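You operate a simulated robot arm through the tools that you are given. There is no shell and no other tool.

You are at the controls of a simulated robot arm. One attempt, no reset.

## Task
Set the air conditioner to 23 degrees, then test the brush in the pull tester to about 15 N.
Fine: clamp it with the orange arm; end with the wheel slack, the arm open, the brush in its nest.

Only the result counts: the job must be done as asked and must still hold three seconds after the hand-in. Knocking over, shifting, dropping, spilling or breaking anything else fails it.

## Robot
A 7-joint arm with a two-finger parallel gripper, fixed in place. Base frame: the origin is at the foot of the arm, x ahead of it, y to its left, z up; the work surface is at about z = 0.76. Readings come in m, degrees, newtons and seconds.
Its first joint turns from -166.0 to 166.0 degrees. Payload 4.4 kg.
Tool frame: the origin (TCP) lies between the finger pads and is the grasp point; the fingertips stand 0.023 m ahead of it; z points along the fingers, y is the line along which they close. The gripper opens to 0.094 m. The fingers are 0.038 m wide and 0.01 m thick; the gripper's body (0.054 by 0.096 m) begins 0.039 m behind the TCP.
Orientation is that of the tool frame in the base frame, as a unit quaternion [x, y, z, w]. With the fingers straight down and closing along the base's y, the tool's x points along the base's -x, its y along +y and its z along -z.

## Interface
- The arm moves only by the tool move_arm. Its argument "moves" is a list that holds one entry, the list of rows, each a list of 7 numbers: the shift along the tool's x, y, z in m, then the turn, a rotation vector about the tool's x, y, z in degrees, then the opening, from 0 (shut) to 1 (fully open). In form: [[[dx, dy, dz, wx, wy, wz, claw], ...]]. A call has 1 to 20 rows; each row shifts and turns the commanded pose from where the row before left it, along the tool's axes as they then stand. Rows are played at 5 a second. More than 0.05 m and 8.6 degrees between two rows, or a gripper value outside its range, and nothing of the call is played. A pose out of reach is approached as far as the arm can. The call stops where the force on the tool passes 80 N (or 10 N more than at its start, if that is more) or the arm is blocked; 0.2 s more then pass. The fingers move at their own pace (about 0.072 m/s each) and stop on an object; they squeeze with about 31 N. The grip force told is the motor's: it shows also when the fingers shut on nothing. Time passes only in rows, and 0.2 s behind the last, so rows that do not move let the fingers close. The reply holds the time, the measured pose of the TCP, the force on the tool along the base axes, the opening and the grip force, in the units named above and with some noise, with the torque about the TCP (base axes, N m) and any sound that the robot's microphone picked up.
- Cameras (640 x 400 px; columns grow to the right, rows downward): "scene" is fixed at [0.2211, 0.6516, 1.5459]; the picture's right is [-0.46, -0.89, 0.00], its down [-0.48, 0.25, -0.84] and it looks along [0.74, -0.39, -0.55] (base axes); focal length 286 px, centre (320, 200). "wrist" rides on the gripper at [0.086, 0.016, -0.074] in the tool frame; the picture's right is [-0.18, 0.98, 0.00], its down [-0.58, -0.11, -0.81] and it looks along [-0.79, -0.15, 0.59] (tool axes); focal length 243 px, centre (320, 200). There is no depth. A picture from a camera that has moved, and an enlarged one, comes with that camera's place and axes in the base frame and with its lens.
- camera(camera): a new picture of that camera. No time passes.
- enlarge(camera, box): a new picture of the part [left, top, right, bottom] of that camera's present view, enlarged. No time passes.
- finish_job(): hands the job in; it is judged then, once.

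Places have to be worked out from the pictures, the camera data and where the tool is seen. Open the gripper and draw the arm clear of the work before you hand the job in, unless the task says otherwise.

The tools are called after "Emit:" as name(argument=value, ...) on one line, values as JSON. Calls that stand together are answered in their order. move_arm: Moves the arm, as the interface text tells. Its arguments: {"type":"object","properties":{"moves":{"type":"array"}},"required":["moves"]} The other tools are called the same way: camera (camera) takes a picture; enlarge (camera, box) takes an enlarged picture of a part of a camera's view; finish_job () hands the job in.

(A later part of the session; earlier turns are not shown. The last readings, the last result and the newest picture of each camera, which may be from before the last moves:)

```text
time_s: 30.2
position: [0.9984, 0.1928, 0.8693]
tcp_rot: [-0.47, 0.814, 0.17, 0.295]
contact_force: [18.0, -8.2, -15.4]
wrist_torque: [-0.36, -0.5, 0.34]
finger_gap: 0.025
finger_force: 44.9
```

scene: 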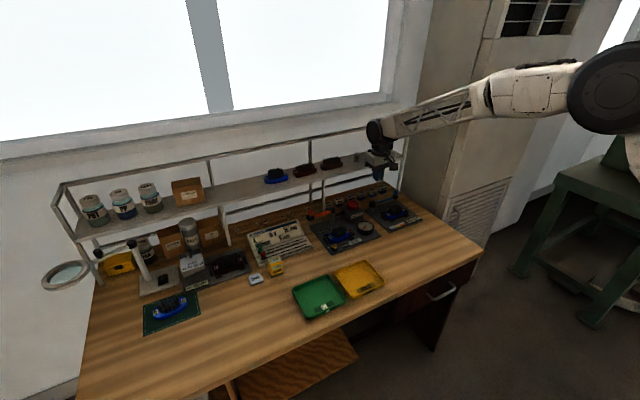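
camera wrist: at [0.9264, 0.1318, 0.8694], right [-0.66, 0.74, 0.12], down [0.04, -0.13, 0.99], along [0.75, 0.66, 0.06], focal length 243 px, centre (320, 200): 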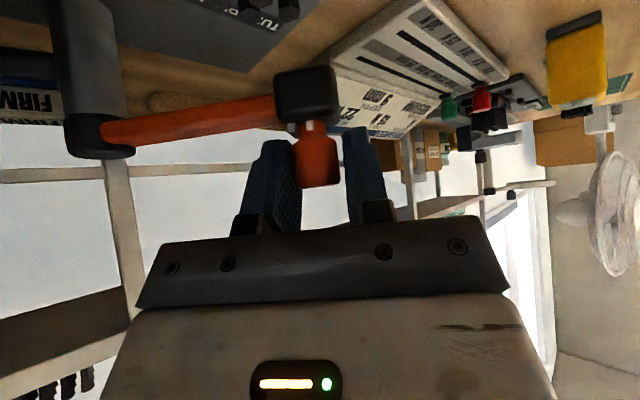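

Now about 20 N the other way (tool slightly outside the arc) and 15 N downward; I correct 1.3 mm inward and 1 mm down during the next 10°.

Emit:
move_arm(moves=[[[0.0081, -0.0012, -0.0055, -3.215, 0, -3.83, 0.0], [0.0075, -0.0005, -0.0062, -3.215, 0, -3.83, 0.0], [0, 0, 0, 0, 0, 0, 0.0]]])

Emit:
enlarge(camera="scene", box=[300, 180, 400, 255])

Emit:
camera(camera="wrist")

```text
time_s: 31.0
position: [0.99, 0.175, 0.8682]
tcp_rot: [-0.54, 0.77, 0.196, 0.279]
contact_force: [-10.3, 11.0, 5.8]
wrist_torque: [0.37, 0.32, 0.62]
finger_gap: 0.025
finger_force: 44.8
```

```text
5.33 times, centred on (350, 218) of scene
camera zoom: at [0.2211, 0.6516, 1.5459], right [-0.46, -0.89, 0.0], down [-0.48, 0.25, -0.84], along [0.74, -0.39, -0.55], focal length 1527 px, centre (160, 107)
```

zoom: 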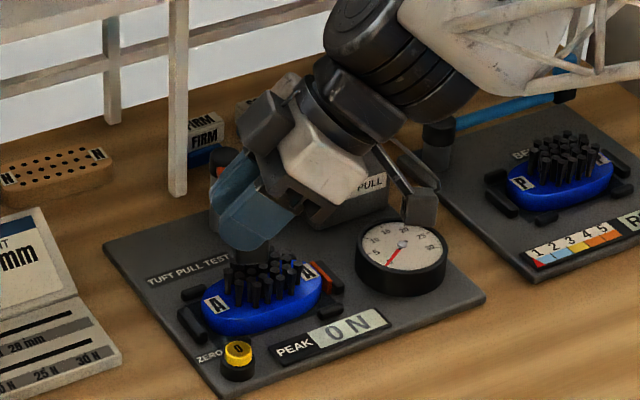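

```text
taken
camera wrist: at [0.9363, 0.0744, 0.8695], right [-0.88, 0.47, 0.12], down [0.08, -0.11, 0.99], along [0.48, 0.88, 0.06], focal length 243 px, centre (320, 200)
```

wrist: 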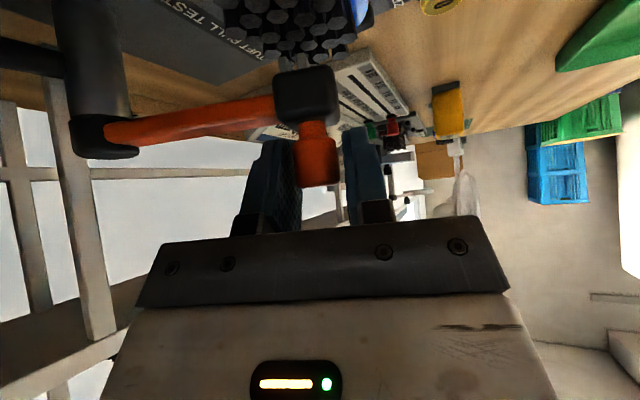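

φ≈67°, the jaw is coming over the brush. I proceed in 5° steps, listening for a click or stop.

Emit:
move_arm(moves=[[[0.0072, 0.0005, -0.0065, -3.215, 0, -3.83, 0.0], [0, 0, 0, 0, 0, 0, 0.0]]])

```text
time_s: 31.6
position: [0.9854, 0.1643, 0.8676]
tcp_rot: [-0.572, 0.746, 0.207, 0.271]
contact_force: [-8.5, 6.2, 8.5]
wrist_torque: [0.27, 0.3, 0.38]
finger_gap: 0.0253
finger_force: 45.3
```

Emit:
move_arm(moves=[[[0.007, 0.0002, -0.0066, -3.215, 0, -3.83, 0.0], [0, 0, 0, 0, 0, 0, 0.0]]])

Emit:
enlarge(camera="scene", box=[300, 180, 400, 255])

Emit:
camera(camera="wrist")

```text
time_s: 32.2
position: [0.9838, 0.1575, 0.8683]
tcp_rot: [-0.604, 0.72, 0.219, 0.263]
contact_force: [26.6, 26.4, 1.6]
wrist_torque: [0.7, -0.77, -0.27]
finger_gap: 0.0258
finger_force: 44.7
```

```text
5.33 times, centred on (350, 218) of scene
camera zoom: at [0.2211, 0.6516, 1.5459], right [-0.46, -0.89, 0.0], down [-0.48, 0.25, -0.84], along [0.74, -0.39, -0.55], focal length 1527 px, centre (160, 107)
```

zoom: 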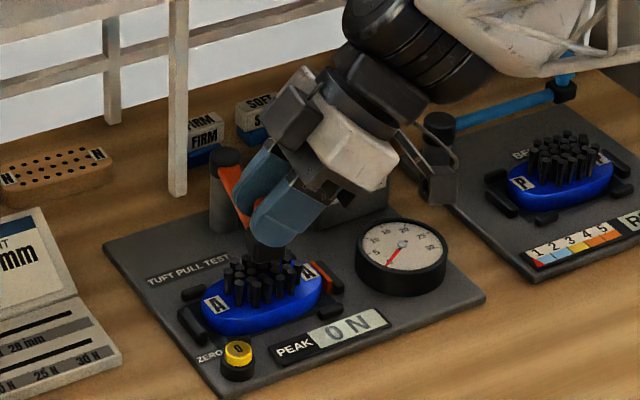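

```text
taken
camera wrist: at [0.9487, 0.0474, 0.8702], right [-0.94, 0.31, 0.12], down [0.09, -0.09, 0.99], along [0.32, 0.95, 0.06], focal length 243 px, centre (320, 200)
```

wrist: 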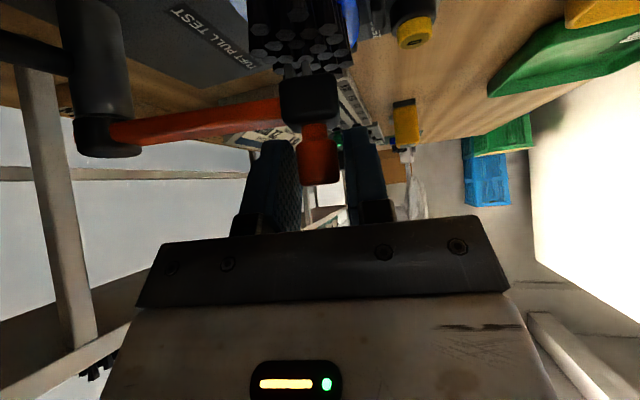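

Now there's about 30 N resisting tangentially and 20 N radially, with the jaw right over the brush at φ≈77°. I correct 1.5 mm inward and see whether the resistance is a true end stop.

Emit:
move_arm(moves=[[[0, -0.0015, 0, 0, 0, 0, 0.0], [0, 0, 0, 0, 0, 0, 0.0]]])

```text
time_s: 32.8
position: [0.9838, 0.1579, 0.8687]
tcp_rot: [-0.605, 0.719, 0.221, 0.261]
contact_force: [-35.4, 27.1, 26.8]
wrist_torque: [0.67, 1.09, -0.42]
finger_gap: 0.0257
finger_force: 45.6
```

Emit:
move_arm(moves=[[[0, 0.0008, 0, 0, 0, 0, 0.0], [0.0012, 0, -0.001, 0, 0, 0, 0.0], [0, 0, 0, 0, 0, 0, 0.0]]])

Emit:
enlarge(camera="wrist", box=[200, 0, 440, 150])

```text
time_s: 33.6
position: [0.9833, 0.1547, 0.8677]
tcp_rot: [-0.604, 0.72, 0.219, 0.261]
contact_force: [-3.6, 33.5, 11.6]
wrist_torque: [0.99, 0.05, -0.43]
finger_gap: 0.0255
finger_force: 44.6
```

```text
2.67 times, centred on (320, 75) of wrist
camera zoom: at [0.9484, 0.0455, 0.8696], right [-0.94, 0.31, 0.12], down [0.09, -0.09, 0.99], along [0.32, 0.95, 0.06], focal length 647 px, centre (320, 533)
```

zoom: 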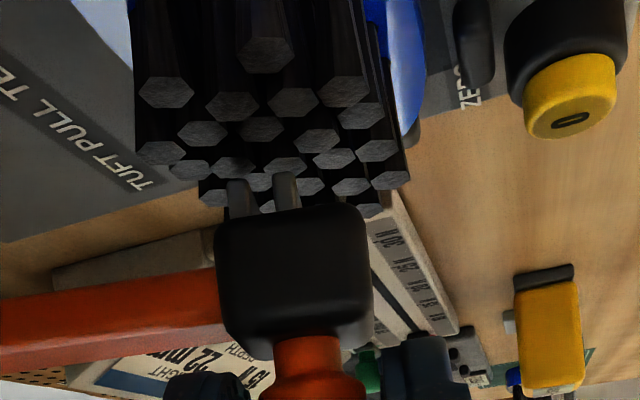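

The resistance rises only right where the jaw (with its two prongs) is centred over the tufts, which matches the clamp's closed position (brush centre lies at about 75–78° from the open direction). I relieve the push slightly, open the fingers, and look.

Emit:
move_arm(moves=[[[-0.0008, 0, 0.0006, 0, 0, 0, 0.0], [0, 0, 0, 0, 0, 0, 0.3], [0, 0, 0, 0, 0, 0, 0.6], [0, 0, 0, 0, 0, 0, 0.65]]])

Emit:
enlarge(camera="wrist", box=[200, 0, 440, 150])

Emit:
enlarge(camera="scene", box=[300, 180, 400, 255])

```text
time_s: 34.6
position: [0.9845, 0.154, 0.8677]
tcp_rot: [-0.603, 0.721, 0.219, 0.262]
contact_force: [0.4, 0.0, -0.1]
wrist_torque: [0.0, -0.01, 0.04]
finger_gap: 0.0611
finger_force: 0.1
```

```text
2.67 times, centred on (320, 75) of wrist
camera zoom: at [0.9489, 0.0456, 0.8696], right [-0.94, 0.31, 0.12], down [0.09, -0.09, 0.99], along [0.32, 0.95, 0.06], focal length 647 px, centre (320, 533)
```

zoom: 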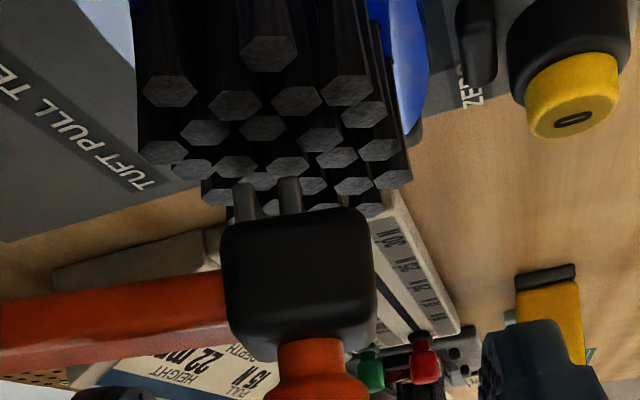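

```text
5.33 times, centred on (350, 218) of scene
camera zoom: at [0.2211, 0.6516, 1.5459], right [-0.46, -0.89, 0.0], down [-0.48, 0.25, -0.84], along [0.74, -0.39, -0.55], focal length 1527 px, centre (160, 107)
```

zoom: 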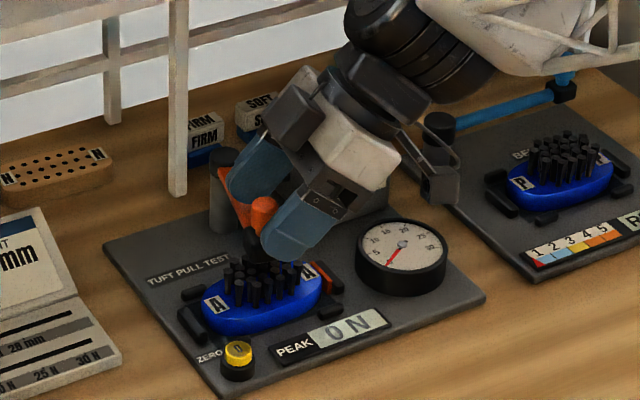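

The knob is released and the clamp arm stays over the brush. I retreat along the tool axis, then yaw the tool back to face +x above the wheel area.

Emit:
move_arm(moves=[[[0, 0, -0.03, 0, 0, 0, 0.65], [0, 0, -0.04, 0, 0, 0, 0.65], [0, 0, -0.04, 0, 0, 0, 0.75], [0, 0, 0, 5.144, 0, 6.128, 0.75], [0, 0, 0, 5.144, 0, 6.128, 0.75], [0, 0, 0, 5.144, 0, 6.128, 0.75], [0, 0, 0, 5.144, 0, 6.128, 0.75], [0, 0, 0, 5.144, 0, 6.128, 0.75], [0, 0, 0, 5.144, 0, 6.128, 0.75], [0, 0, 0, 5.144, 0, 6.128, 0.75], [0, 0, 0, 5.144, 0, 6.128, 0.75], [0, 0, 0, 5.144, 0, 6.128, 0.75], [0, 0, 0, 5.144, 0, 6.128, 0.75], [0, 0, 0, 0, 5, 0, 0.75], [0, 0, 0, 0, 5, 0, 0.75], [0, 0, 0, 0, 0, 0, 0.75]]])

Emit:
camera(camera="wrist")

Emit:
enlarge(camera="scene", box=[300, 180, 400, 255])

```text
time_s: 38.0
position: [0.9711, 0.0844, 0.9538]
tcp_rot: [0.001, 0.966, 0.0, 0.259]
contact_force: [-1.3, 0.8, -0.5]
wrist_torque: [0.01, 0.0, -0.01]
finger_gap: 0.0703
finger_force: 0.0
```

```text
taken
camera wrist: at [0.86, 0.1015, 0.9744], right [0.16, 0.98, 0.09], down [0.1, -0.11, 0.99], along [0.98, -0.15, -0.12], focal length 243 px, centre (320, 200)
```

wrist: 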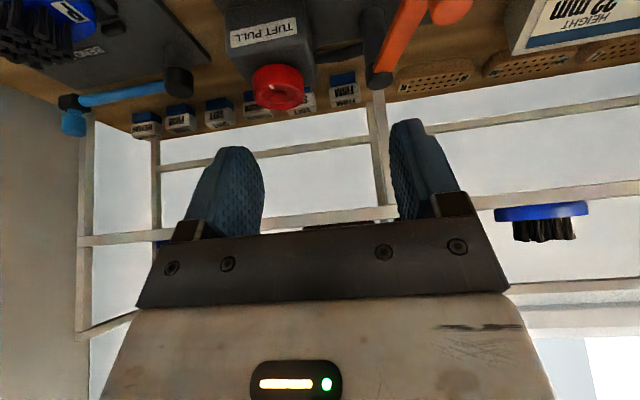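

```text
5.33 times, centred on (350, 218) of scene
camera zoom: at [0.2211, 0.6516, 1.5459], right [-0.46, -0.89, 0.0], down [-0.48, 0.25, -0.84], along [0.74, -0.39, -0.55], focal length 1527 px, centre (160, 107)
```

zoom: 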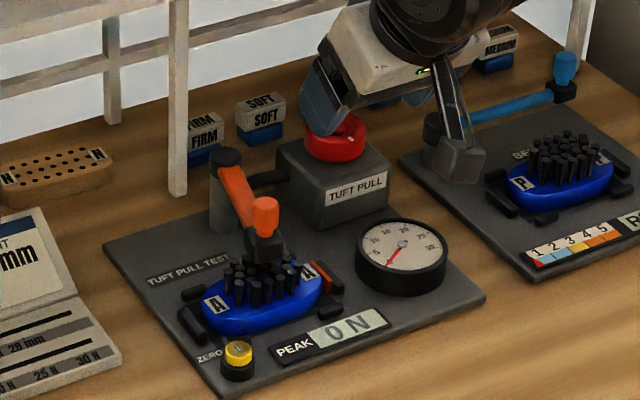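

The clamp arm sits over the tufts and the gauge remains visible. The wheel's top centre measures about (1.080, 0.0375, 0.838) with the box top near z≈0.81. I move the open gripper (tilted 30°) to above the wheel.

Emit:
move_arm(moves=[[[-0.017, -0.0117, 0.0239, 0, 0, 0, 0.75], [-0.017, -0.0117, 0.0239, 0, 0, 0, 0.75], [-0.017, -0.0117, 0.0239, 0, 0, 0, 0.75], [-0.0172, -0.0118, 0.0239, 0, 0, 0, 0.75], [0, 0, 0, 0, 0, 0, 0.75]]])

Emit:
camera(camera="wrist")

Emit:
enlarge(camera="scene", box=[300, 180, 400, 255])

```text
time_s: 39.2
position: [1.0786, 0.0394, 0.9027]
tcp_rot: [0.0, 0.966, 0.0, 0.258]
contact_force: [-0.4, -0.5, 0.4]
wrist_torque: [0.01, 0.02, 0.02]
finger_gap: 0.0708
finger_force: 0.1
```

```text
taken
camera wrist: at [0.967, 0.056, 0.9236], right [0.16, 0.98, 0.09], down [0.1, -0.11, 0.99], along [0.98, -0.15, -0.12], focal length 243 px, centre (320, 200)
```

wrist: 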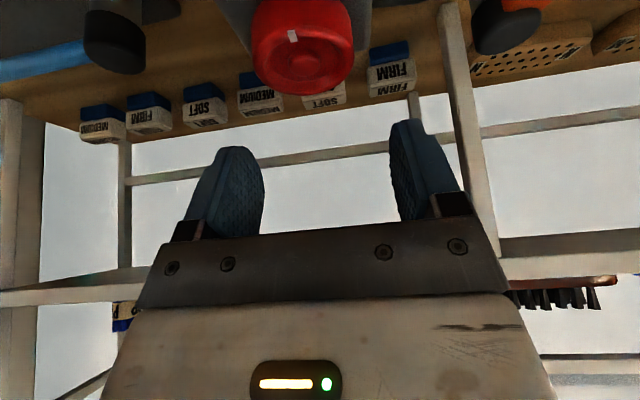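

```text
5.33 times, centred on (350, 218) of scene
camera zoom: at [0.2211, 0.6516, 1.5459], right [-0.46, -0.89, 0.0], down [-0.48, 0.25, -0.84], along [0.74, -0.39, -0.55], focal length 1527 px, centre (160, 107)
```

zoom: 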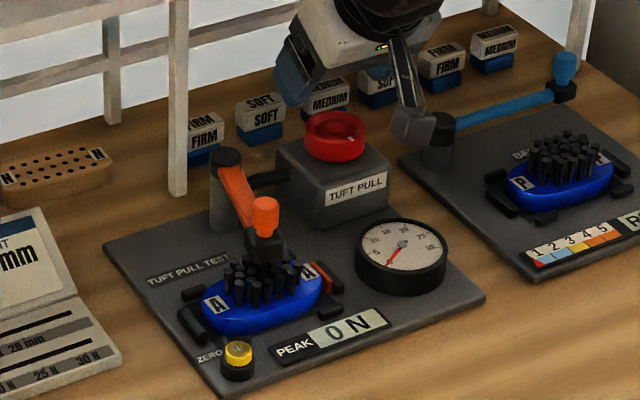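

Wheel centre refined to (1.080, 0.0366), diameter 5 cm. I lower around the rim to TCP z≈0.845 and check the view.

Emit:
move_arm(moves=[[[0.0096, -0.0009, 0.0166, 0, 0, 0, 0.75], [0.0096, -0.0008, 0.0166, 0, 0, 0, 0.75], [0.0096, -0.0008, 0.0166, 0, 0, 0, 0.75], [0, 0, 0, 0, 0, 0, 0.75]]])

Emit:
camera(camera="wrist")

Emit:
enlarge(camera="scene", box=[300, 180, 400, 255])

```text
time_s: 40.2
position: [1.0784, 0.0349, 0.8466]
tcp_rot: [0.0, 0.966, 0.0, 0.26]
contact_force: [-8.7, -0.1, 16.3]
wrist_torque: [0.57, 0.4, 0.41]
finger_gap: 0.0703
finger_force: 0.2
```

```text
taken
camera wrist: at [0.9677, 0.0526, 0.8682], right [0.16, 0.98, 0.09], down [0.1, -0.11, 0.99], along [0.98, -0.15, -0.11], focal length 243 px, centre (320, 200)
```

wrist: 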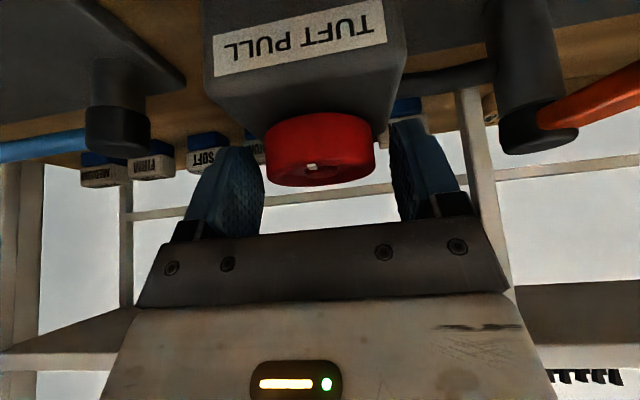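

```text
5.33 times, centred on (350, 218) of scene
camera zoom: at [0.2211, 0.6516, 1.5459], right [-0.46, -0.89, 0.0], down [-0.48, 0.25, -0.84], along [0.74, -0.39, -0.55], focal length 1527 px, centre (160, 107)
```

zoom: 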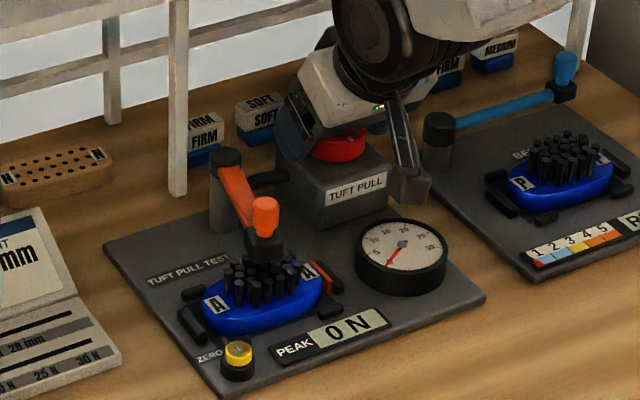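

The fingertips just touched the box top (16 N), so the wheel sits a bit higher than estimated (rim z≈0.829–0.844). I raise 2.5 mm, centre +2.5 mm in y, and check force before closing.

Emit:
move_arm(moves=[[[-0.0013, 0.0015, -0.0022, 0, 0, 0, 0.75], [-0.0005, 0.001, -0.0009, 0, 0, 0, 0.75], [0, 0, 0, 0, 0, 0, 0.75]]])

```text
time_s: 41.0
position: [1.0802, 0.0387, 0.8495]
tcp_rot: [-0.001, 0.966, 0.001, 0.259]
contact_force: [0.7, 0.3, -0.1]
wrist_torque: [-0.02, -0.01, 0.02]
finger_gap: 0.0706
finger_force: 0.2
```

Free of contact at z≈0.8495. I close on the wheel.

Emit:
move_arm(moves=[[[0, 0, 0, 0, 0, 0, 0.6], [0, 0, 0, 0, 0, 0, 0.5], [0, 0, 0, 0, 0, 0, 0.3], [0, 0, 0, 0, 0, 0, 0.3]]])

Emit:
camera(camera="wrist")

Emit:
enlarge(camera="scene", box=[330, 205, 390, 250])

```text
time_s: 42.0
position: [1.0785, 0.0359, 0.85]
tcp_rot: [0.001, 0.966, -0.001, 0.259]
contact_force: [-0.4, -19.8, -0.7]
wrist_torque: [0.03, -0.05, 0.05]
finger_gap: 0.0497
finger_force: 45.0
```

```text
taken
camera wrist: at [0.9676, 0.054, 0.8713], right [0.16, 0.98, 0.09], down [0.1, -0.11, 0.99], along [0.98, -0.15, -0.12], focal length 243 px, centre (320, 200)
```

wrist: 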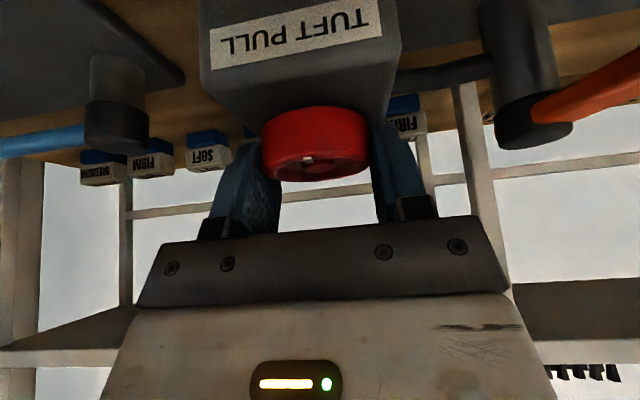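

```text
8.89 times, centred on (360, 228) of scene
camera zoom: at [0.2211, 0.6516, 1.5459], right [-0.46, -0.89, 0.0], down [-0.48, 0.25, -0.84], along [0.74, -0.39, -0.55], focal length 2545 px, centre (-36, -44)
```

zoom: 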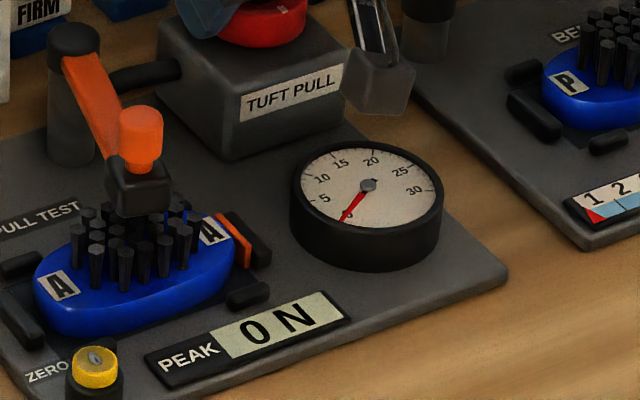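

Gripped at 49.7 mm; the gauge and PEAK (0 N) are readable. I relieve the side load and try a small 8° clockwise turn to learn direction and gain.

Emit:
move_arm(moves=[[[0, -0.0014, 0, 0, 0, 0, 0.3], [0, 0, 0, 2, 0, 3.464, 0.3], [0, 0, 0, 2, 0, 3.464, 0.3], [0, 0, 0, 0, 0, 0, 0.3]]])

Emit:
enlarge(camera="scene", box=[330, 205, 390, 250])

Emit:
camera(camera="wrist")

```text
time_s: 43.0
position: [1.0792, 0.0369, 0.8493]
tcp_rot: [0.069, 0.963, -0.018, 0.258]
contact_force: [-3.7, -13.6, 4.3]
wrist_torque: [0.67, 1.02, 0.01]
finger_gap: 0.0499
finger_force: 45.1
```

```text
8.89 times, centred on (360, 228) of scene
camera zoom: at [0.2211, 0.6516, 1.5459], right [-0.46, -0.89, 0.0], down [-0.48, 0.25, -0.84], along [0.74, -0.39, -0.55], focal length 2545 px, centre (-36, -44)
```

zoom: 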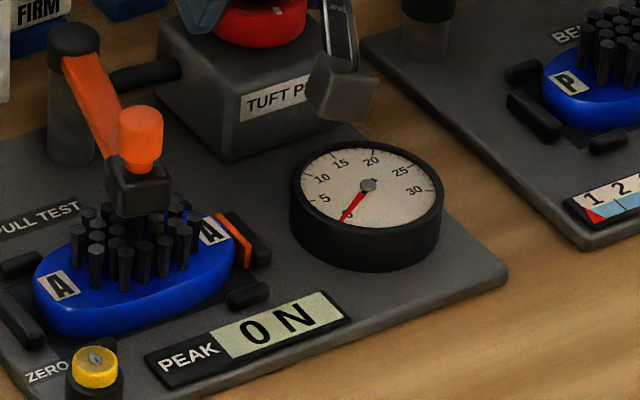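

```text
taken
camera wrist: at [0.9709, 0.0692, 0.8713], right [0.3, 0.95, 0.09], down [0.08, -0.12, 0.99], along [0.95, -0.29, -0.12], focal length 243 px, centre (320, 200)
```

wrist: 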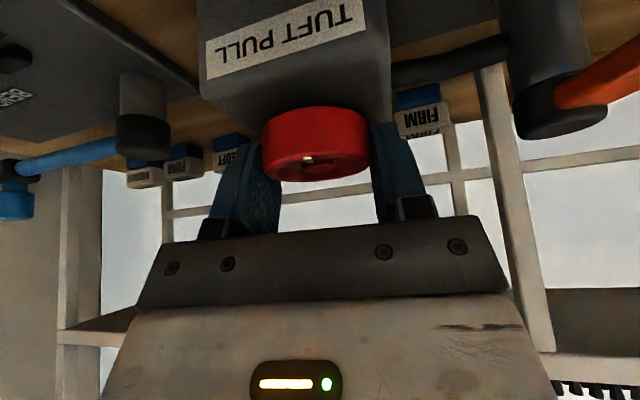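

The wheel turns with the tool (white mark fixed in view) but the gauge stays at 0. I turn 16° more clockwise and look again.

Emit:
move_arm(moves=[[[0, -0.0007, 0, 2, 0, 3.464, 0.3], [0, 0, 0, 2, 0, 3.464, 0.3], [0, 0, 0, 2, 0, 3.464, 0.3], [0, 0, 0, 2, 0, 3.464, 0.3], [0, 0, 0, 0, 0, 0, 0.3]]])

Emit:
enlarge(camera="scene", box=[330, 205, 390, 250])

Emit:
camera(camera="wrist")

```text
time_s: 44.2
position: [1.0788, 0.0348, 0.8505]
tcp_rot: [0.201, 0.945, -0.055, 0.252]
contact_force: [-19.4, 2.0, 12.0]
wrist_torque: [0.31, 0.83, 0.0]
finger_gap: 0.0499
finger_force: 44.6
```

```text
8.89 times, centred on (360, 228) of scene
camera zoom: at [0.2211, 0.6516, 1.5459], right [-0.46, -0.89, 0.0], down [-0.48, 0.25, -0.84], along [0.74, -0.39, -0.55], focal length 2545 px, centre (-36, -44)
```

zoom: 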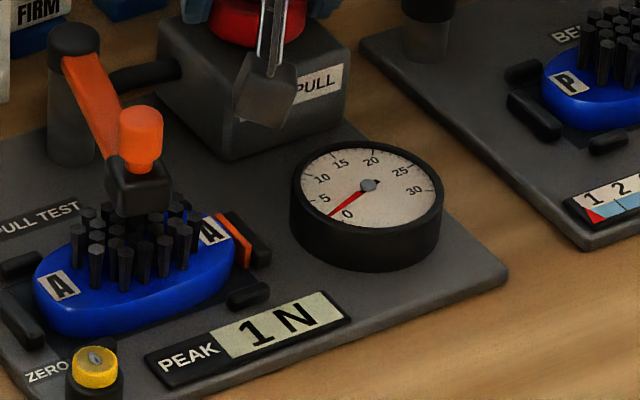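

```text
taken
camera wrist: at [0.9837, 0.0972, 0.8712], right [0.55, 0.83, 0.09], down [0.05, -0.14, 0.99], along [0.84, -0.54, -0.12], focal length 243 px, centre (320, 200)
```

wrist: 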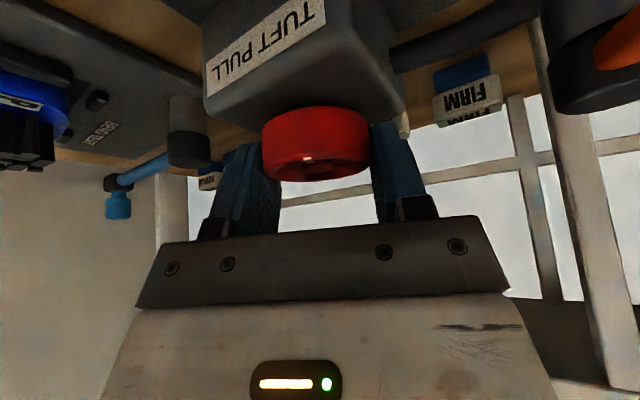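

Clockwise pulls: the gauge now reads about 1–2 N and PEAK 1 N, so the clamp is engaged. I continue clockwise 16° more with a 1 mm heading correction and watch.

Emit:
move_arm(moves=[[[0.0009, 0, -0.0005, 2, 0, 3.464, 0.3], [0, 0, 0, 2, 0, 3.464, 0.3], [0, 0, 0, 2, 0, 3.464, 0.3], [0, 0, 0, 2, 0, 3.464, 0.3], [0, 0, 0, 0, 0, 0, 0.3]]])

Emit:
enlarge(camera="scene", box=[330, 205, 390, 250])

Emit:
camera(camera="wrist")

```text
time_s: 45.4
position: [1.0787, 0.0366, 0.8499]
tcp_rot: [0.331, 0.907, -0.089, 0.244]
contact_force: [25.6, -9.9, 1.8]
wrist_torque: [0.07, -0.26, -0.03]
finger_gap: 0.0498
finger_force: 44.7
```

```text
8.89 times, centred on (360, 228) of scene
camera zoom: at [0.2211, 0.6516, 1.5459], right [-0.46, -0.89, 0.0], down [-0.48, 0.25, -0.84], along [0.74, -0.39, -0.55], focal length 2545 px, centre (-36, -44)
```

zoom: 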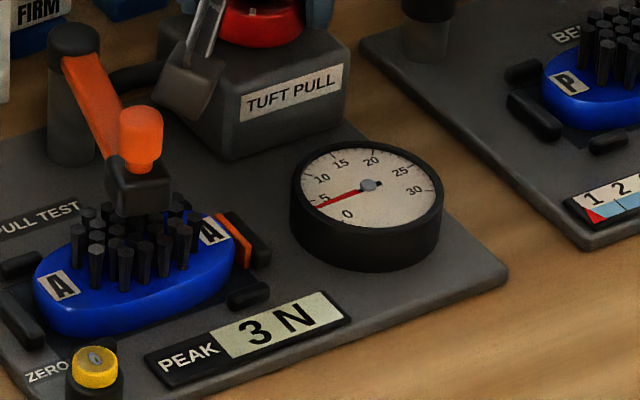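

```text
taken
camera wrist: at [1.0035, 0.121, 0.8711], right [0.75, 0.65, 0.09], down [0.01, -0.15, 0.99], along [0.66, -0.75, -0.12], focal length 243 px, centre (320, 200)
```

wrist: 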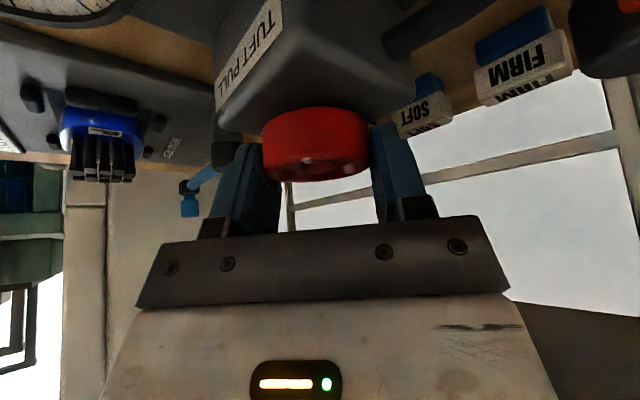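

PEAK 3 N at 40°, roughly 0.1 N per degree, so I'll need about 140–150° in total and must re-grip. I relieve the side load, open the fingers, and see whether the wheel holds its setting.

Emit:
move_arm(moves=[[[-0.0005, 0, 0.0003, 0, 0, 0, 0.3], [0, 0, 0, 0, 0, 0, 0.55], [0, 0, 0, 0, 0, 0, 0.7], [0, 0, 0, 0, 0, 0, 0.75], [0, 0, 0, 0, 0, 0, 0.75]]])

Emit:
enlarge(camera="scene", box=[330, 205, 390, 250])

Emit:
camera(camera="wrist")

```text
time_s: 46.6
position: [1.0789, 0.0354, 0.8495]
tcp_rot: [0.331, 0.908, -0.089, 0.242]
contact_force: [-0.1, 0.1, 0.3]
wrist_torque: [0.04, 0.0, 0.0]
finger_gap: 0.0705
finger_force: 0.1
```

```text
8.89 times, centred on (360, 228) of scene
camera zoom: at [0.2211, 0.6516, 1.5459], right [-0.46, -0.89, 0.0], down [-0.48, 0.25, -0.84], along [0.74, -0.39, -0.55], focal length 2545 px, centre (-36, -44)
```

zoom: 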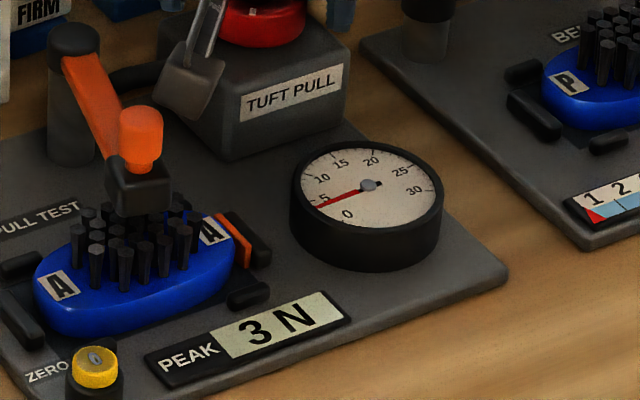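

```text
taken
camera wrist: at [1.0038, 0.1208, 0.8708], right [0.75, 0.65, 0.09], down [0.01, -0.15, 0.99], along [0.66, -0.75, -0.12], focal length 243 px, centre (320, 200)
```

wrist: 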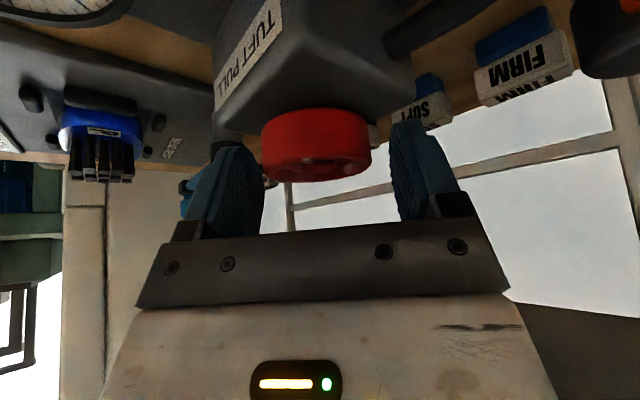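

The wheel holds its position when released, so ratcheting works. I raise 1 cm, yaw back 88° to +48°, and check reach before lowering again.

Emit:
move_arm(moves=[[[-0.005, 0, -0.0087, 0, 0, 0, 0.75], [0, 0, 0, -4, 0, -6.93, 0.75], [0, 0, 0, -4, 0, -6.93, 0.75], [0, 0, 0, -4, 0, -6.93, 0.75], [0, 0, 0, -4, 0, -6.93, 0.75], [0, 0, 0, -4, 0, -6.93, 0.75], [0, 0, 0, -4, 0, -6.93, 0.75], [0, 0, 0, -4, 0, -6.93, 0.75], [0, 0, 0, -4, 0, -6.93, 0.75], [0, 0, 0, -4, 0, -6.93, 0.75], [0, 0, 0, -4, 0, -6.93, 0.75], [0, 0, 0, -4, 0, -6.93, 0.75], [0, 0, 0, 0, 0, 0, 0.75]]])

Emit:
camera(camera="wrist")

Emit:
enlarge(camera="scene", box=[300, 180, 400, 255])

```text
time_s: 49.4
position: [1.0797, 0.037, 0.8609]
tcp_rot: [-0.394, 0.882, 0.106, 0.236]
contact_force: [0.6, -0.4, -0.9]
wrist_torque: [-0.02, -0.01, -0.05]
finger_gap: 0.0707
finger_force: 0.0
```

```text
taken
camera wrist: at [0.9927, -0.0358, 0.8816], right [-0.62, 0.78, 0.09], down [0.15, 0.0, 0.99], along [0.77, 0.63, -0.12], focal length 243 px, centre (320, 200)
```

wrist: 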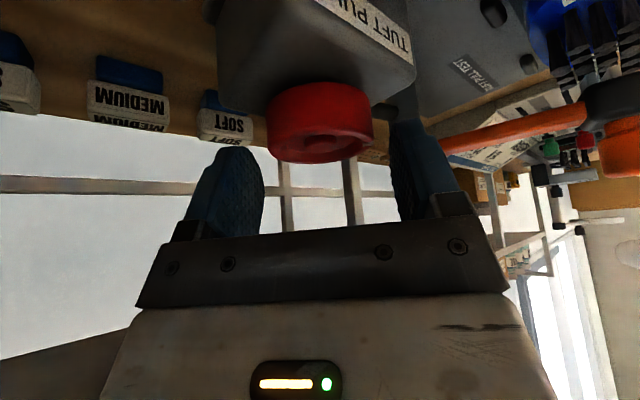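

```text
5.33 times, centred on (350, 218) of scene
camera zoom: at [0.2211, 0.6516, 1.5459], right [-0.46, -0.89, 0.0], down [-0.48, 0.25, -0.84], along [0.74, -0.39, -0.55], focal length 1527 px, centre (160, 107)
```

zoom: 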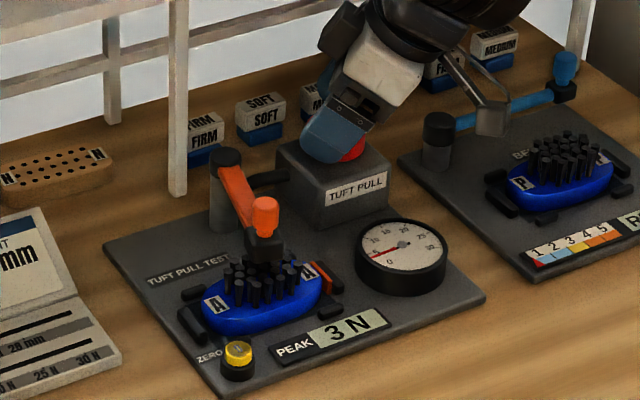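

Reach is fine at +48°. I lower 1 cm back onto the wheel and close.

Emit:
move_arm(moves=[[[0.0027, 0, 0.0046, 0, 0, 0, 0.75], [0.0026, 0, 0.0045, 0, 0, 0, 0.75], [0, 0, 0, 0, 0, 0, 0.75], [0, 0, 0, 0, 0, 0, 0.5], [0, 0, 0, 0, 0, 0, 0.3], [0, 0, 0, 0, 0, 0, 0.3]]])

Emit:
enlarge(camera="scene", box=[330, 205, 390, 250])

```text
time_s: 50.8
position: [1.0773, 0.0397, 0.8494]
tcp_rot: [-0.394, 0.882, 0.105, 0.236]
contact_force: [-37.2, 35.1, 11.3]
wrist_torque: [0.06, 0.8, -0.11]
finger_gap: 0.0497
finger_force: 45.0
```

```text
8.89 times, centred on (360, 228) of scene
camera zoom: at [0.2211, 0.6516, 1.5459], right [-0.46, -0.89, 0.0], down [-0.48, 0.25, -0.84], along [0.74, -0.39, -0.55], focal length 2545 px, centre (-36, -44)
```

zoom: 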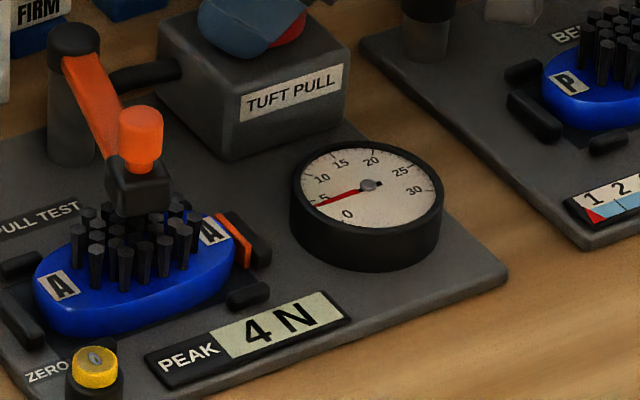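

The grip is off-centre by a few mm (51 N along the closing line). I shift +2.5 mm along that axis to relieve it.

Emit:
move_arm(moves=[[[0, 0.0015, 0, 0, 0, 0, 0.3], [0, 0.001, 0, 0, 0, 0, 0.3], [0, 0, 0, 0, 0, 0, 0.3]]])

```text
time_s: 51.6
position: [1.0768, 0.0364, 0.8504]
tcp_rot: [-0.393, 0.883, 0.105, 0.235]
contact_force: [-9.8, 7.9, -0.5]
wrist_torque: [0.22, 0.78, -0.01]
finger_gap: 0.0495
finger_force: 44.9
```

Centred well enough (12 N left). I turn clockwise 44° from here and read the gauge.

Emit:
move_arm(moves=[[[0, 0.0006, 0, 2.75, 0, 4.763, 0.3], [0, 0, 0, 2.75, 0, 4.763, 0.3], [0, 0, 0, 2.75, 0, 4.763, 0.3], [0, 0, 0, 2.75, 0, 4.763, 0.3], [0, 0, 0, 2.75, 0, 4.763, 0.3], [0, 0, 0, 2.75, 0, 4.763, 0.3], [0, 0, 0, 2.75, 0, 4.763, 0.3], [0, 0, 0, 2.75, 0, 4.763, 0.3], [0, 0, 0, 0, 0, 0, 0.3]]])

Emit:
enlarge(camera="scene", box=[330, 205, 390, 250])

Emit:
camera(camera="wrist")

```text
time_s: 53.6
position: [1.0767, 0.0369, 0.8515]
tcp_rot: [-0.034, 0.965, 0.008, 0.259]
contact_force: [27.2, -37.6, -4.9]
wrist_torque: [-0.41, -0.65, 0.01]
finger_gap: 0.0497
finger_force: 45.6
```

```text
8.89 times, centred on (360, 228) of scene
camera zoom: at [0.2211, 0.6516, 1.5459], right [-0.46, -0.89, 0.0], down [-0.48, 0.25, -0.84], along [0.74, -0.39, -0.55], focal length 2545 px, centre (-36, -44)
```

zoom: 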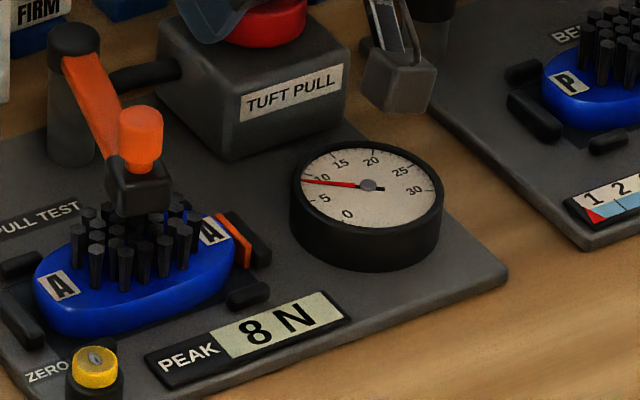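

```text
taken
camera wrist: at [0.9641, 0.0461, 0.8711], right [0.09, 0.99, 0.09], down [0.11, -0.1, 0.99], along [0.99, -0.08, -0.11], focal length 243 px, centre (320, 200)
```

wrist: 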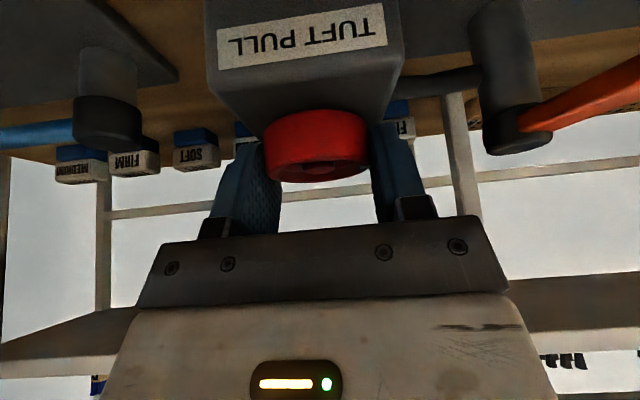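

PEAK 8 N, needle about 9. I relieve the side load (−2.5 mm lateral, +0.6 mm forward) and turn another 22°, then check.

Emit:
move_arm(moves=[[[-0.0003, -0.0012, 0.0002, 0, 0, 0, 0.3], [-0.0002, -0.0012, 0.0001, 2.75, 0, 4.763, 0.3], [0, 0, 0, 2.75, 0, 4.763, 0.3], [0, 0, 0, 2.75, 0, 4.763, 0.3], [0, 0, 0, 2.75, 0, 4.763, 0.3], [0, 0, 0, 0, 0, 0, 0.3]]])

Emit:
enlarge(camera="scene", box=[330, 205, 390, 250])

```text
time_s: 55.0
position: [1.0774, 0.0374, 0.8502]
tcp_rot: [0.152, 0.954, -0.041, 0.256]
contact_force: [7.2, -7.9, 6.4]
wrist_torque: [-0.4, -1.07, -0.01]
finger_gap: 0.0492
finger_force: 45.0
```

```text
8.89 times, centred on (360, 228) of scene
camera zoom: at [0.2211, 0.6516, 1.5459], right [-0.46, -0.89, 0.0], down [-0.48, 0.25, -0.84], along [0.74, -0.39, -0.55], focal length 2545 px, centre (-36, -44)
```

zoom: 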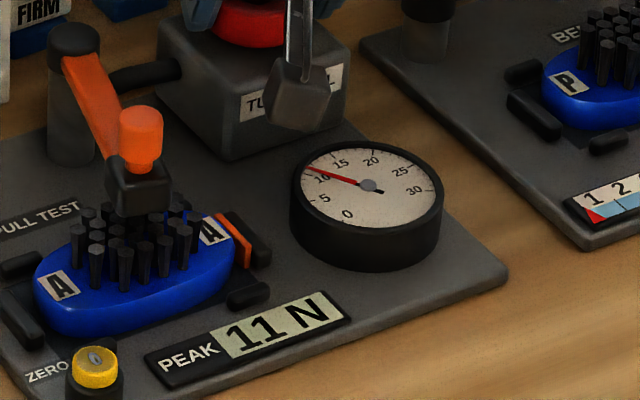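

PEAK 11 N at about −18° yaw. I turn 16.5° more and check.

Emit:
move_arm(moves=[[[0, 0, 0, 2.75, 0, 4.763, 0.3], [0, 0, 0, 2.75, 0, 4.763, 0.3], [0, 0, 0, 2.75, 0, 4.763, 0.3], [0, 0, 0, 0, 0, 0, 0.3]]])

Emit:
enlarge(camera="scene", box=[330, 205, 390, 250])

Emit:
camera(camera="wrist")

```text
time_s: 56.0
position: [1.0768, 0.038, 0.8497]
tcp_rot: [0.286, 0.922, -0.078, 0.247]
contact_force: [-6.3, 23.5, 6.1]
wrist_torque: [0.59, -0.05, 0.02]
finger_gap: 0.0492
finger_force: 45.2
```

```text
8.89 times, centred on (360, 228) of scene
camera zoom: at [0.2211, 0.6516, 1.5459], right [-0.46, -0.89, 0.0], down [-0.48, 0.25, -0.84], along [0.74, -0.39, -0.55], focal length 2545 px, centre (-36, -44)
```

zoom: 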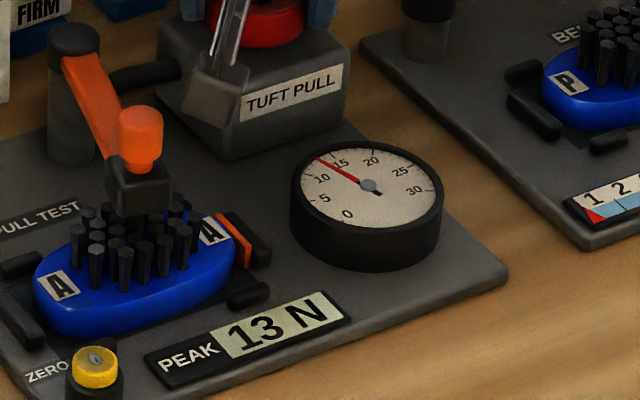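

```text
taken
camera wrist: at [0.9934, 0.115, 0.871], right [0.69, 0.72, 0.09], down [0.02, -0.15, 0.99], along [0.73, -0.68, -0.12], focal length 243 px, centre (320, 200)
```

wrist: 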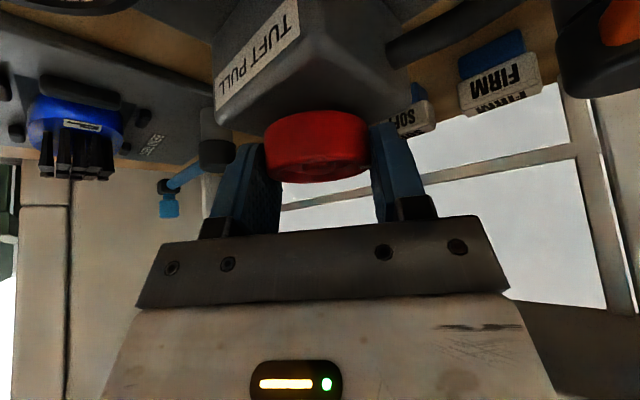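

PEAK 13 N, needle ~13. Slope is about 0.12 N/deg, so about 16° more; I turn 8° and check.

Emit:
move_arm(moves=[[[0.0003, 0.0007, -0.0002, 2, 0, 3.464, 0.3], [0, 0, 0, 2, 0, 3.464, 0.3], [0, 0, 0, 0, 0, 0, 0.3]]])

Emit:
enlarge(camera="scene", box=[330, 205, 390, 250])

```text
time_s: 56.8
position: [1.0755, 0.0377, 0.8505]
tcp_rot: [0.35, 0.9, -0.094, 0.242]
contact_force: [6.0, 23.7, 5.5]
wrist_torque: [1.17, 0.29, 0.02]
finger_gap: 0.049
finger_force: 45.3
```

```text
8.89 times, centred on (360, 228) of scene
camera zoom: at [0.2211, 0.6516, 1.5459], right [-0.46, -0.89, 0.0], down [-0.48, 0.25, -0.84], along [0.74, -0.39, -0.55], focal length 2545 px, centre (-36, -44)
```

zoom: 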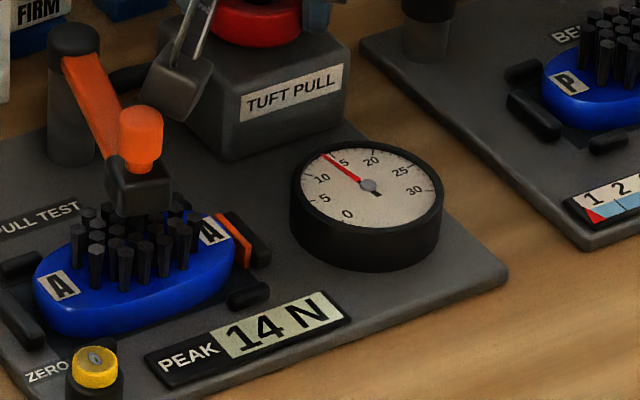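

PEAK 14 N. I go another 6° and check.

Emit:
move_arm(moves=[[[0, 0.001, 0, 1.5, 0, 2.6, 0.3], [0, 0, 0, 1.5, 0, 2.6, 0.3], [0, 0, 0, 0, 0, 0, 0.3]]])

Emit:
enlarge(camera="scene", box=[330, 205, 390, 250])

Emit:
enlarge(camera="scene", box=[355, 215, 380, 235])

```text
time_s: 57.6
position: [1.0772, 0.0378, 0.8489]
tcp_rot: [0.396, 0.881, -0.107, 0.237]
contact_force: [-15.3, 21.9, 12.2]
wrist_torque: [0.17, 0.06, 0.02]
finger_gap: 0.0489
finger_force: 45.6
```

```text
8.89 times, centred on (360, 228) of scene
camera zoom: at [0.2211, 0.6516, 1.5459], right [-0.46, -0.89, 0.0], down [-0.48, 0.25, -0.84], along [0.74, -0.39, -0.55], focal length 2545 px, centre (-36, -44)
```

zoom: 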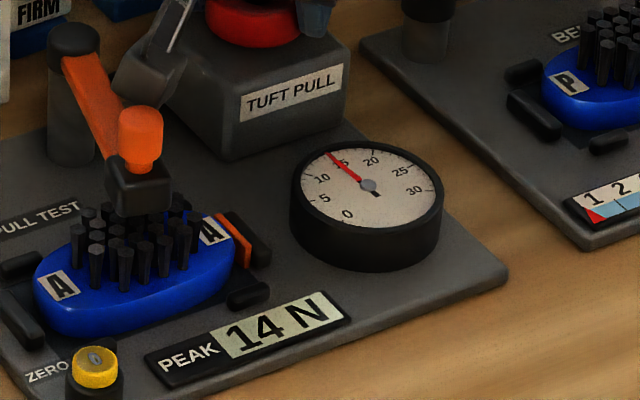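

```text
16.00 times, centred on (368, 225) of scene
camera zoom: at [0.2211, 0.6516, 1.5459], right [-0.46, -0.89, 0.0], down [-0.48, 0.25, -0.84], along [0.74, -0.39, -0.55], focal length 4581 px, centre (-440, -200)
```

zoom: 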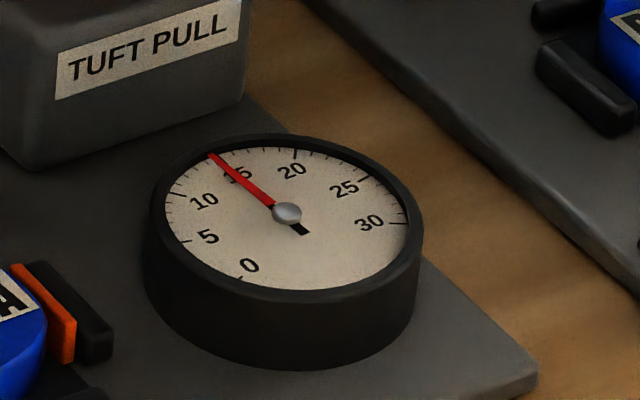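

Needle is near 14.5 and PEAK says 14. I add 4° more to reach 15.

Emit:
move_arm(moves=[[[0.0005, 0, -0.0003, 1, 0, 1.732, 0.3], [0, 0, 0, 1, 0, 1.732, 0.3], [0, 0, 0, 0, 0, 0, 0.3]]])

Emit:
enlarge(camera="scene", box=[330, 205, 390, 250])

Emit:
enlarge(camera="scene", box=[355, 215, 380, 235])

```text
time_s: 58.4
position: [1.0771, 0.0374, 0.8498]
tcp_rot: [0.426, 0.867, -0.114, 0.233]
contact_force: [25.0, 10.2, -2.1]
wrist_torque: [-0.03, -1.09, -0.01]
finger_gap: 0.0491
finger_force: 45.2
```

```text
8.89 times, centred on (360, 228) of scene
camera zoom: at [0.2211, 0.6516, 1.5459], right [-0.46, -0.89, 0.0], down [-0.48, 0.25, -0.84], along [0.74, -0.39, -0.55], focal length 2545 px, centre (-36, -44)
```

zoom: 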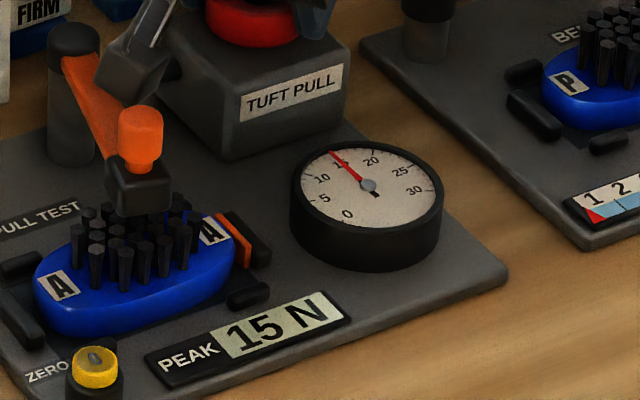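

```text
16.00 times, centred on (368, 225) of scene
camera zoom: at [0.2211, 0.6516, 1.5459], right [-0.46, -0.89, 0.0], down [-0.48, 0.25, -0.84], along [0.74, -0.39, -0.55], focal length 4581 px, centre (-440, -200)
```

zoom: 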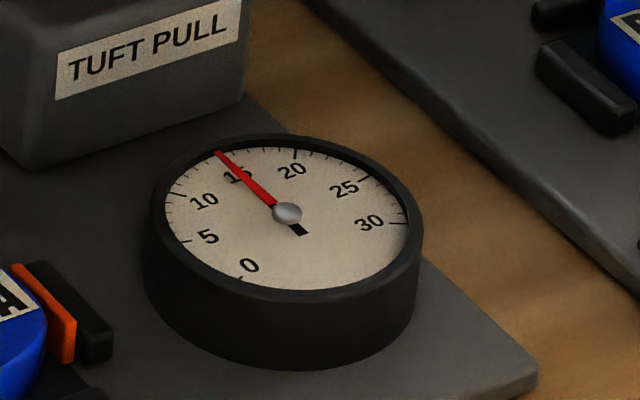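

PEAK reads 15 N with the needle at 15. Now I unwind counter-clockwise, 49.5° first, then check.

Emit:
move_arm(moves=[[[0, 0.0006, 0, -2.75, 0, -4.763, 0.3], [0, 0.0005, 0, -2.75, 0, -4.763, 0.3], [0, 0, 0, -2.75, 0, -4.763, 0.3], [0, 0, 0, -2.75, 0, -4.763, 0.3], [0, 0, 0, -2.75, 0, -4.763, 0.3], [0, 0, 0, -2.75, 0, -4.763, 0.3], [0, 0, 0, -2.75, 0, -4.763, 0.3], [0, 0, 0, -2.75, 0, -4.763, 0.3], [0, 0, 0, -2.75, 0, -4.763, 0.3], [0, 0, 0, 0, 0, 0, 0.3]]])

Emit:
enlarge(camera="scene", box=[330, 205, 390, 250])

```text
time_s: 60.6
position: [1.0772, 0.0367, 0.8488]
tcp_rot: [0.025, 0.966, -0.008, 0.259]
contact_force: [-3.9, -38.1, 2.6]
wrist_torque: [0.03, 0.23, 0.0]
finger_gap: 0.0487
finger_force: 45.2
```

```text
8.89 times, centred on (360, 228) of scene
camera zoom: at [0.2211, 0.6516, 1.5459], right [-0.46, -0.89, 0.0], down [-0.48, 0.25, -0.84], along [0.74, -0.39, -0.55], focal length 2545 px, centre (-36, -44)
```

zoom: 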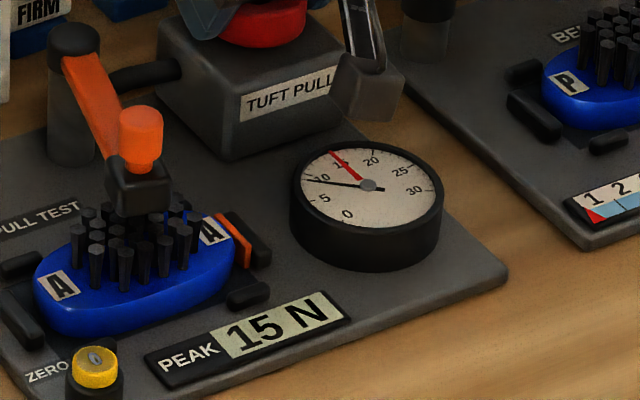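

A red drag needle stays at 15 while the black live needle has dropped to about 9. I continue unwinding 49.5° with a lateral relief.

Emit:
move_arm(moves=[[[0, -0.001, 0, -2.75, 0, -4.763, 0.3], [0, -0.001, 0, -2.75, 0, -4.763, 0.3], [0, 0, 0, -2.75, 0, -4.763, 0.3], [0, 0, 0, -2.75, 0, -4.763, 0.3], [0, 0, 0, -2.75, 0, -4.763, 0.3], [0, 0, 0, -2.75, 0, -4.763, 0.3], [0, 0, 0, -2.75, 0, -4.763, 0.3], [0, 0, 0, -2.75, 0, -4.763, 0.3], [0, 0, 0, -2.75, 0, -4.763, 0.3], [0, 0, 0, 0, 0, 0, 0.3]]])

Emit:
enlarge(camera="scene", box=[330, 205, 390, 250])

```text
time_s: 62.8
position: [1.0785, 0.0375, 0.8502]
tcp_rot: [-0.383, 0.887, 0.103, 0.239]
contact_force: [-41.7, 7.7, 13.3]
wrist_torque: [0.87, 0.34, -0.04]
finger_gap: 0.0492
finger_force: 45.0
```

```text
8.89 times, centred on (360, 228) of scene
camera zoom: at [0.2211, 0.6516, 1.5459], right [-0.46, -0.89, 0.0], down [-0.48, 0.25, -0.84], along [0.74, -0.39, -0.55], focal length 2545 px, centre (-36, -44)
```

zoom: 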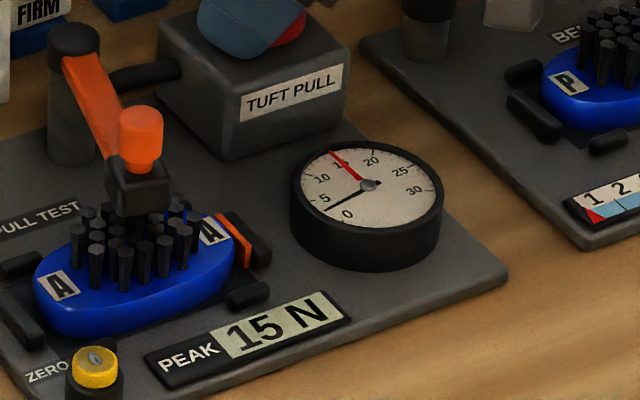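

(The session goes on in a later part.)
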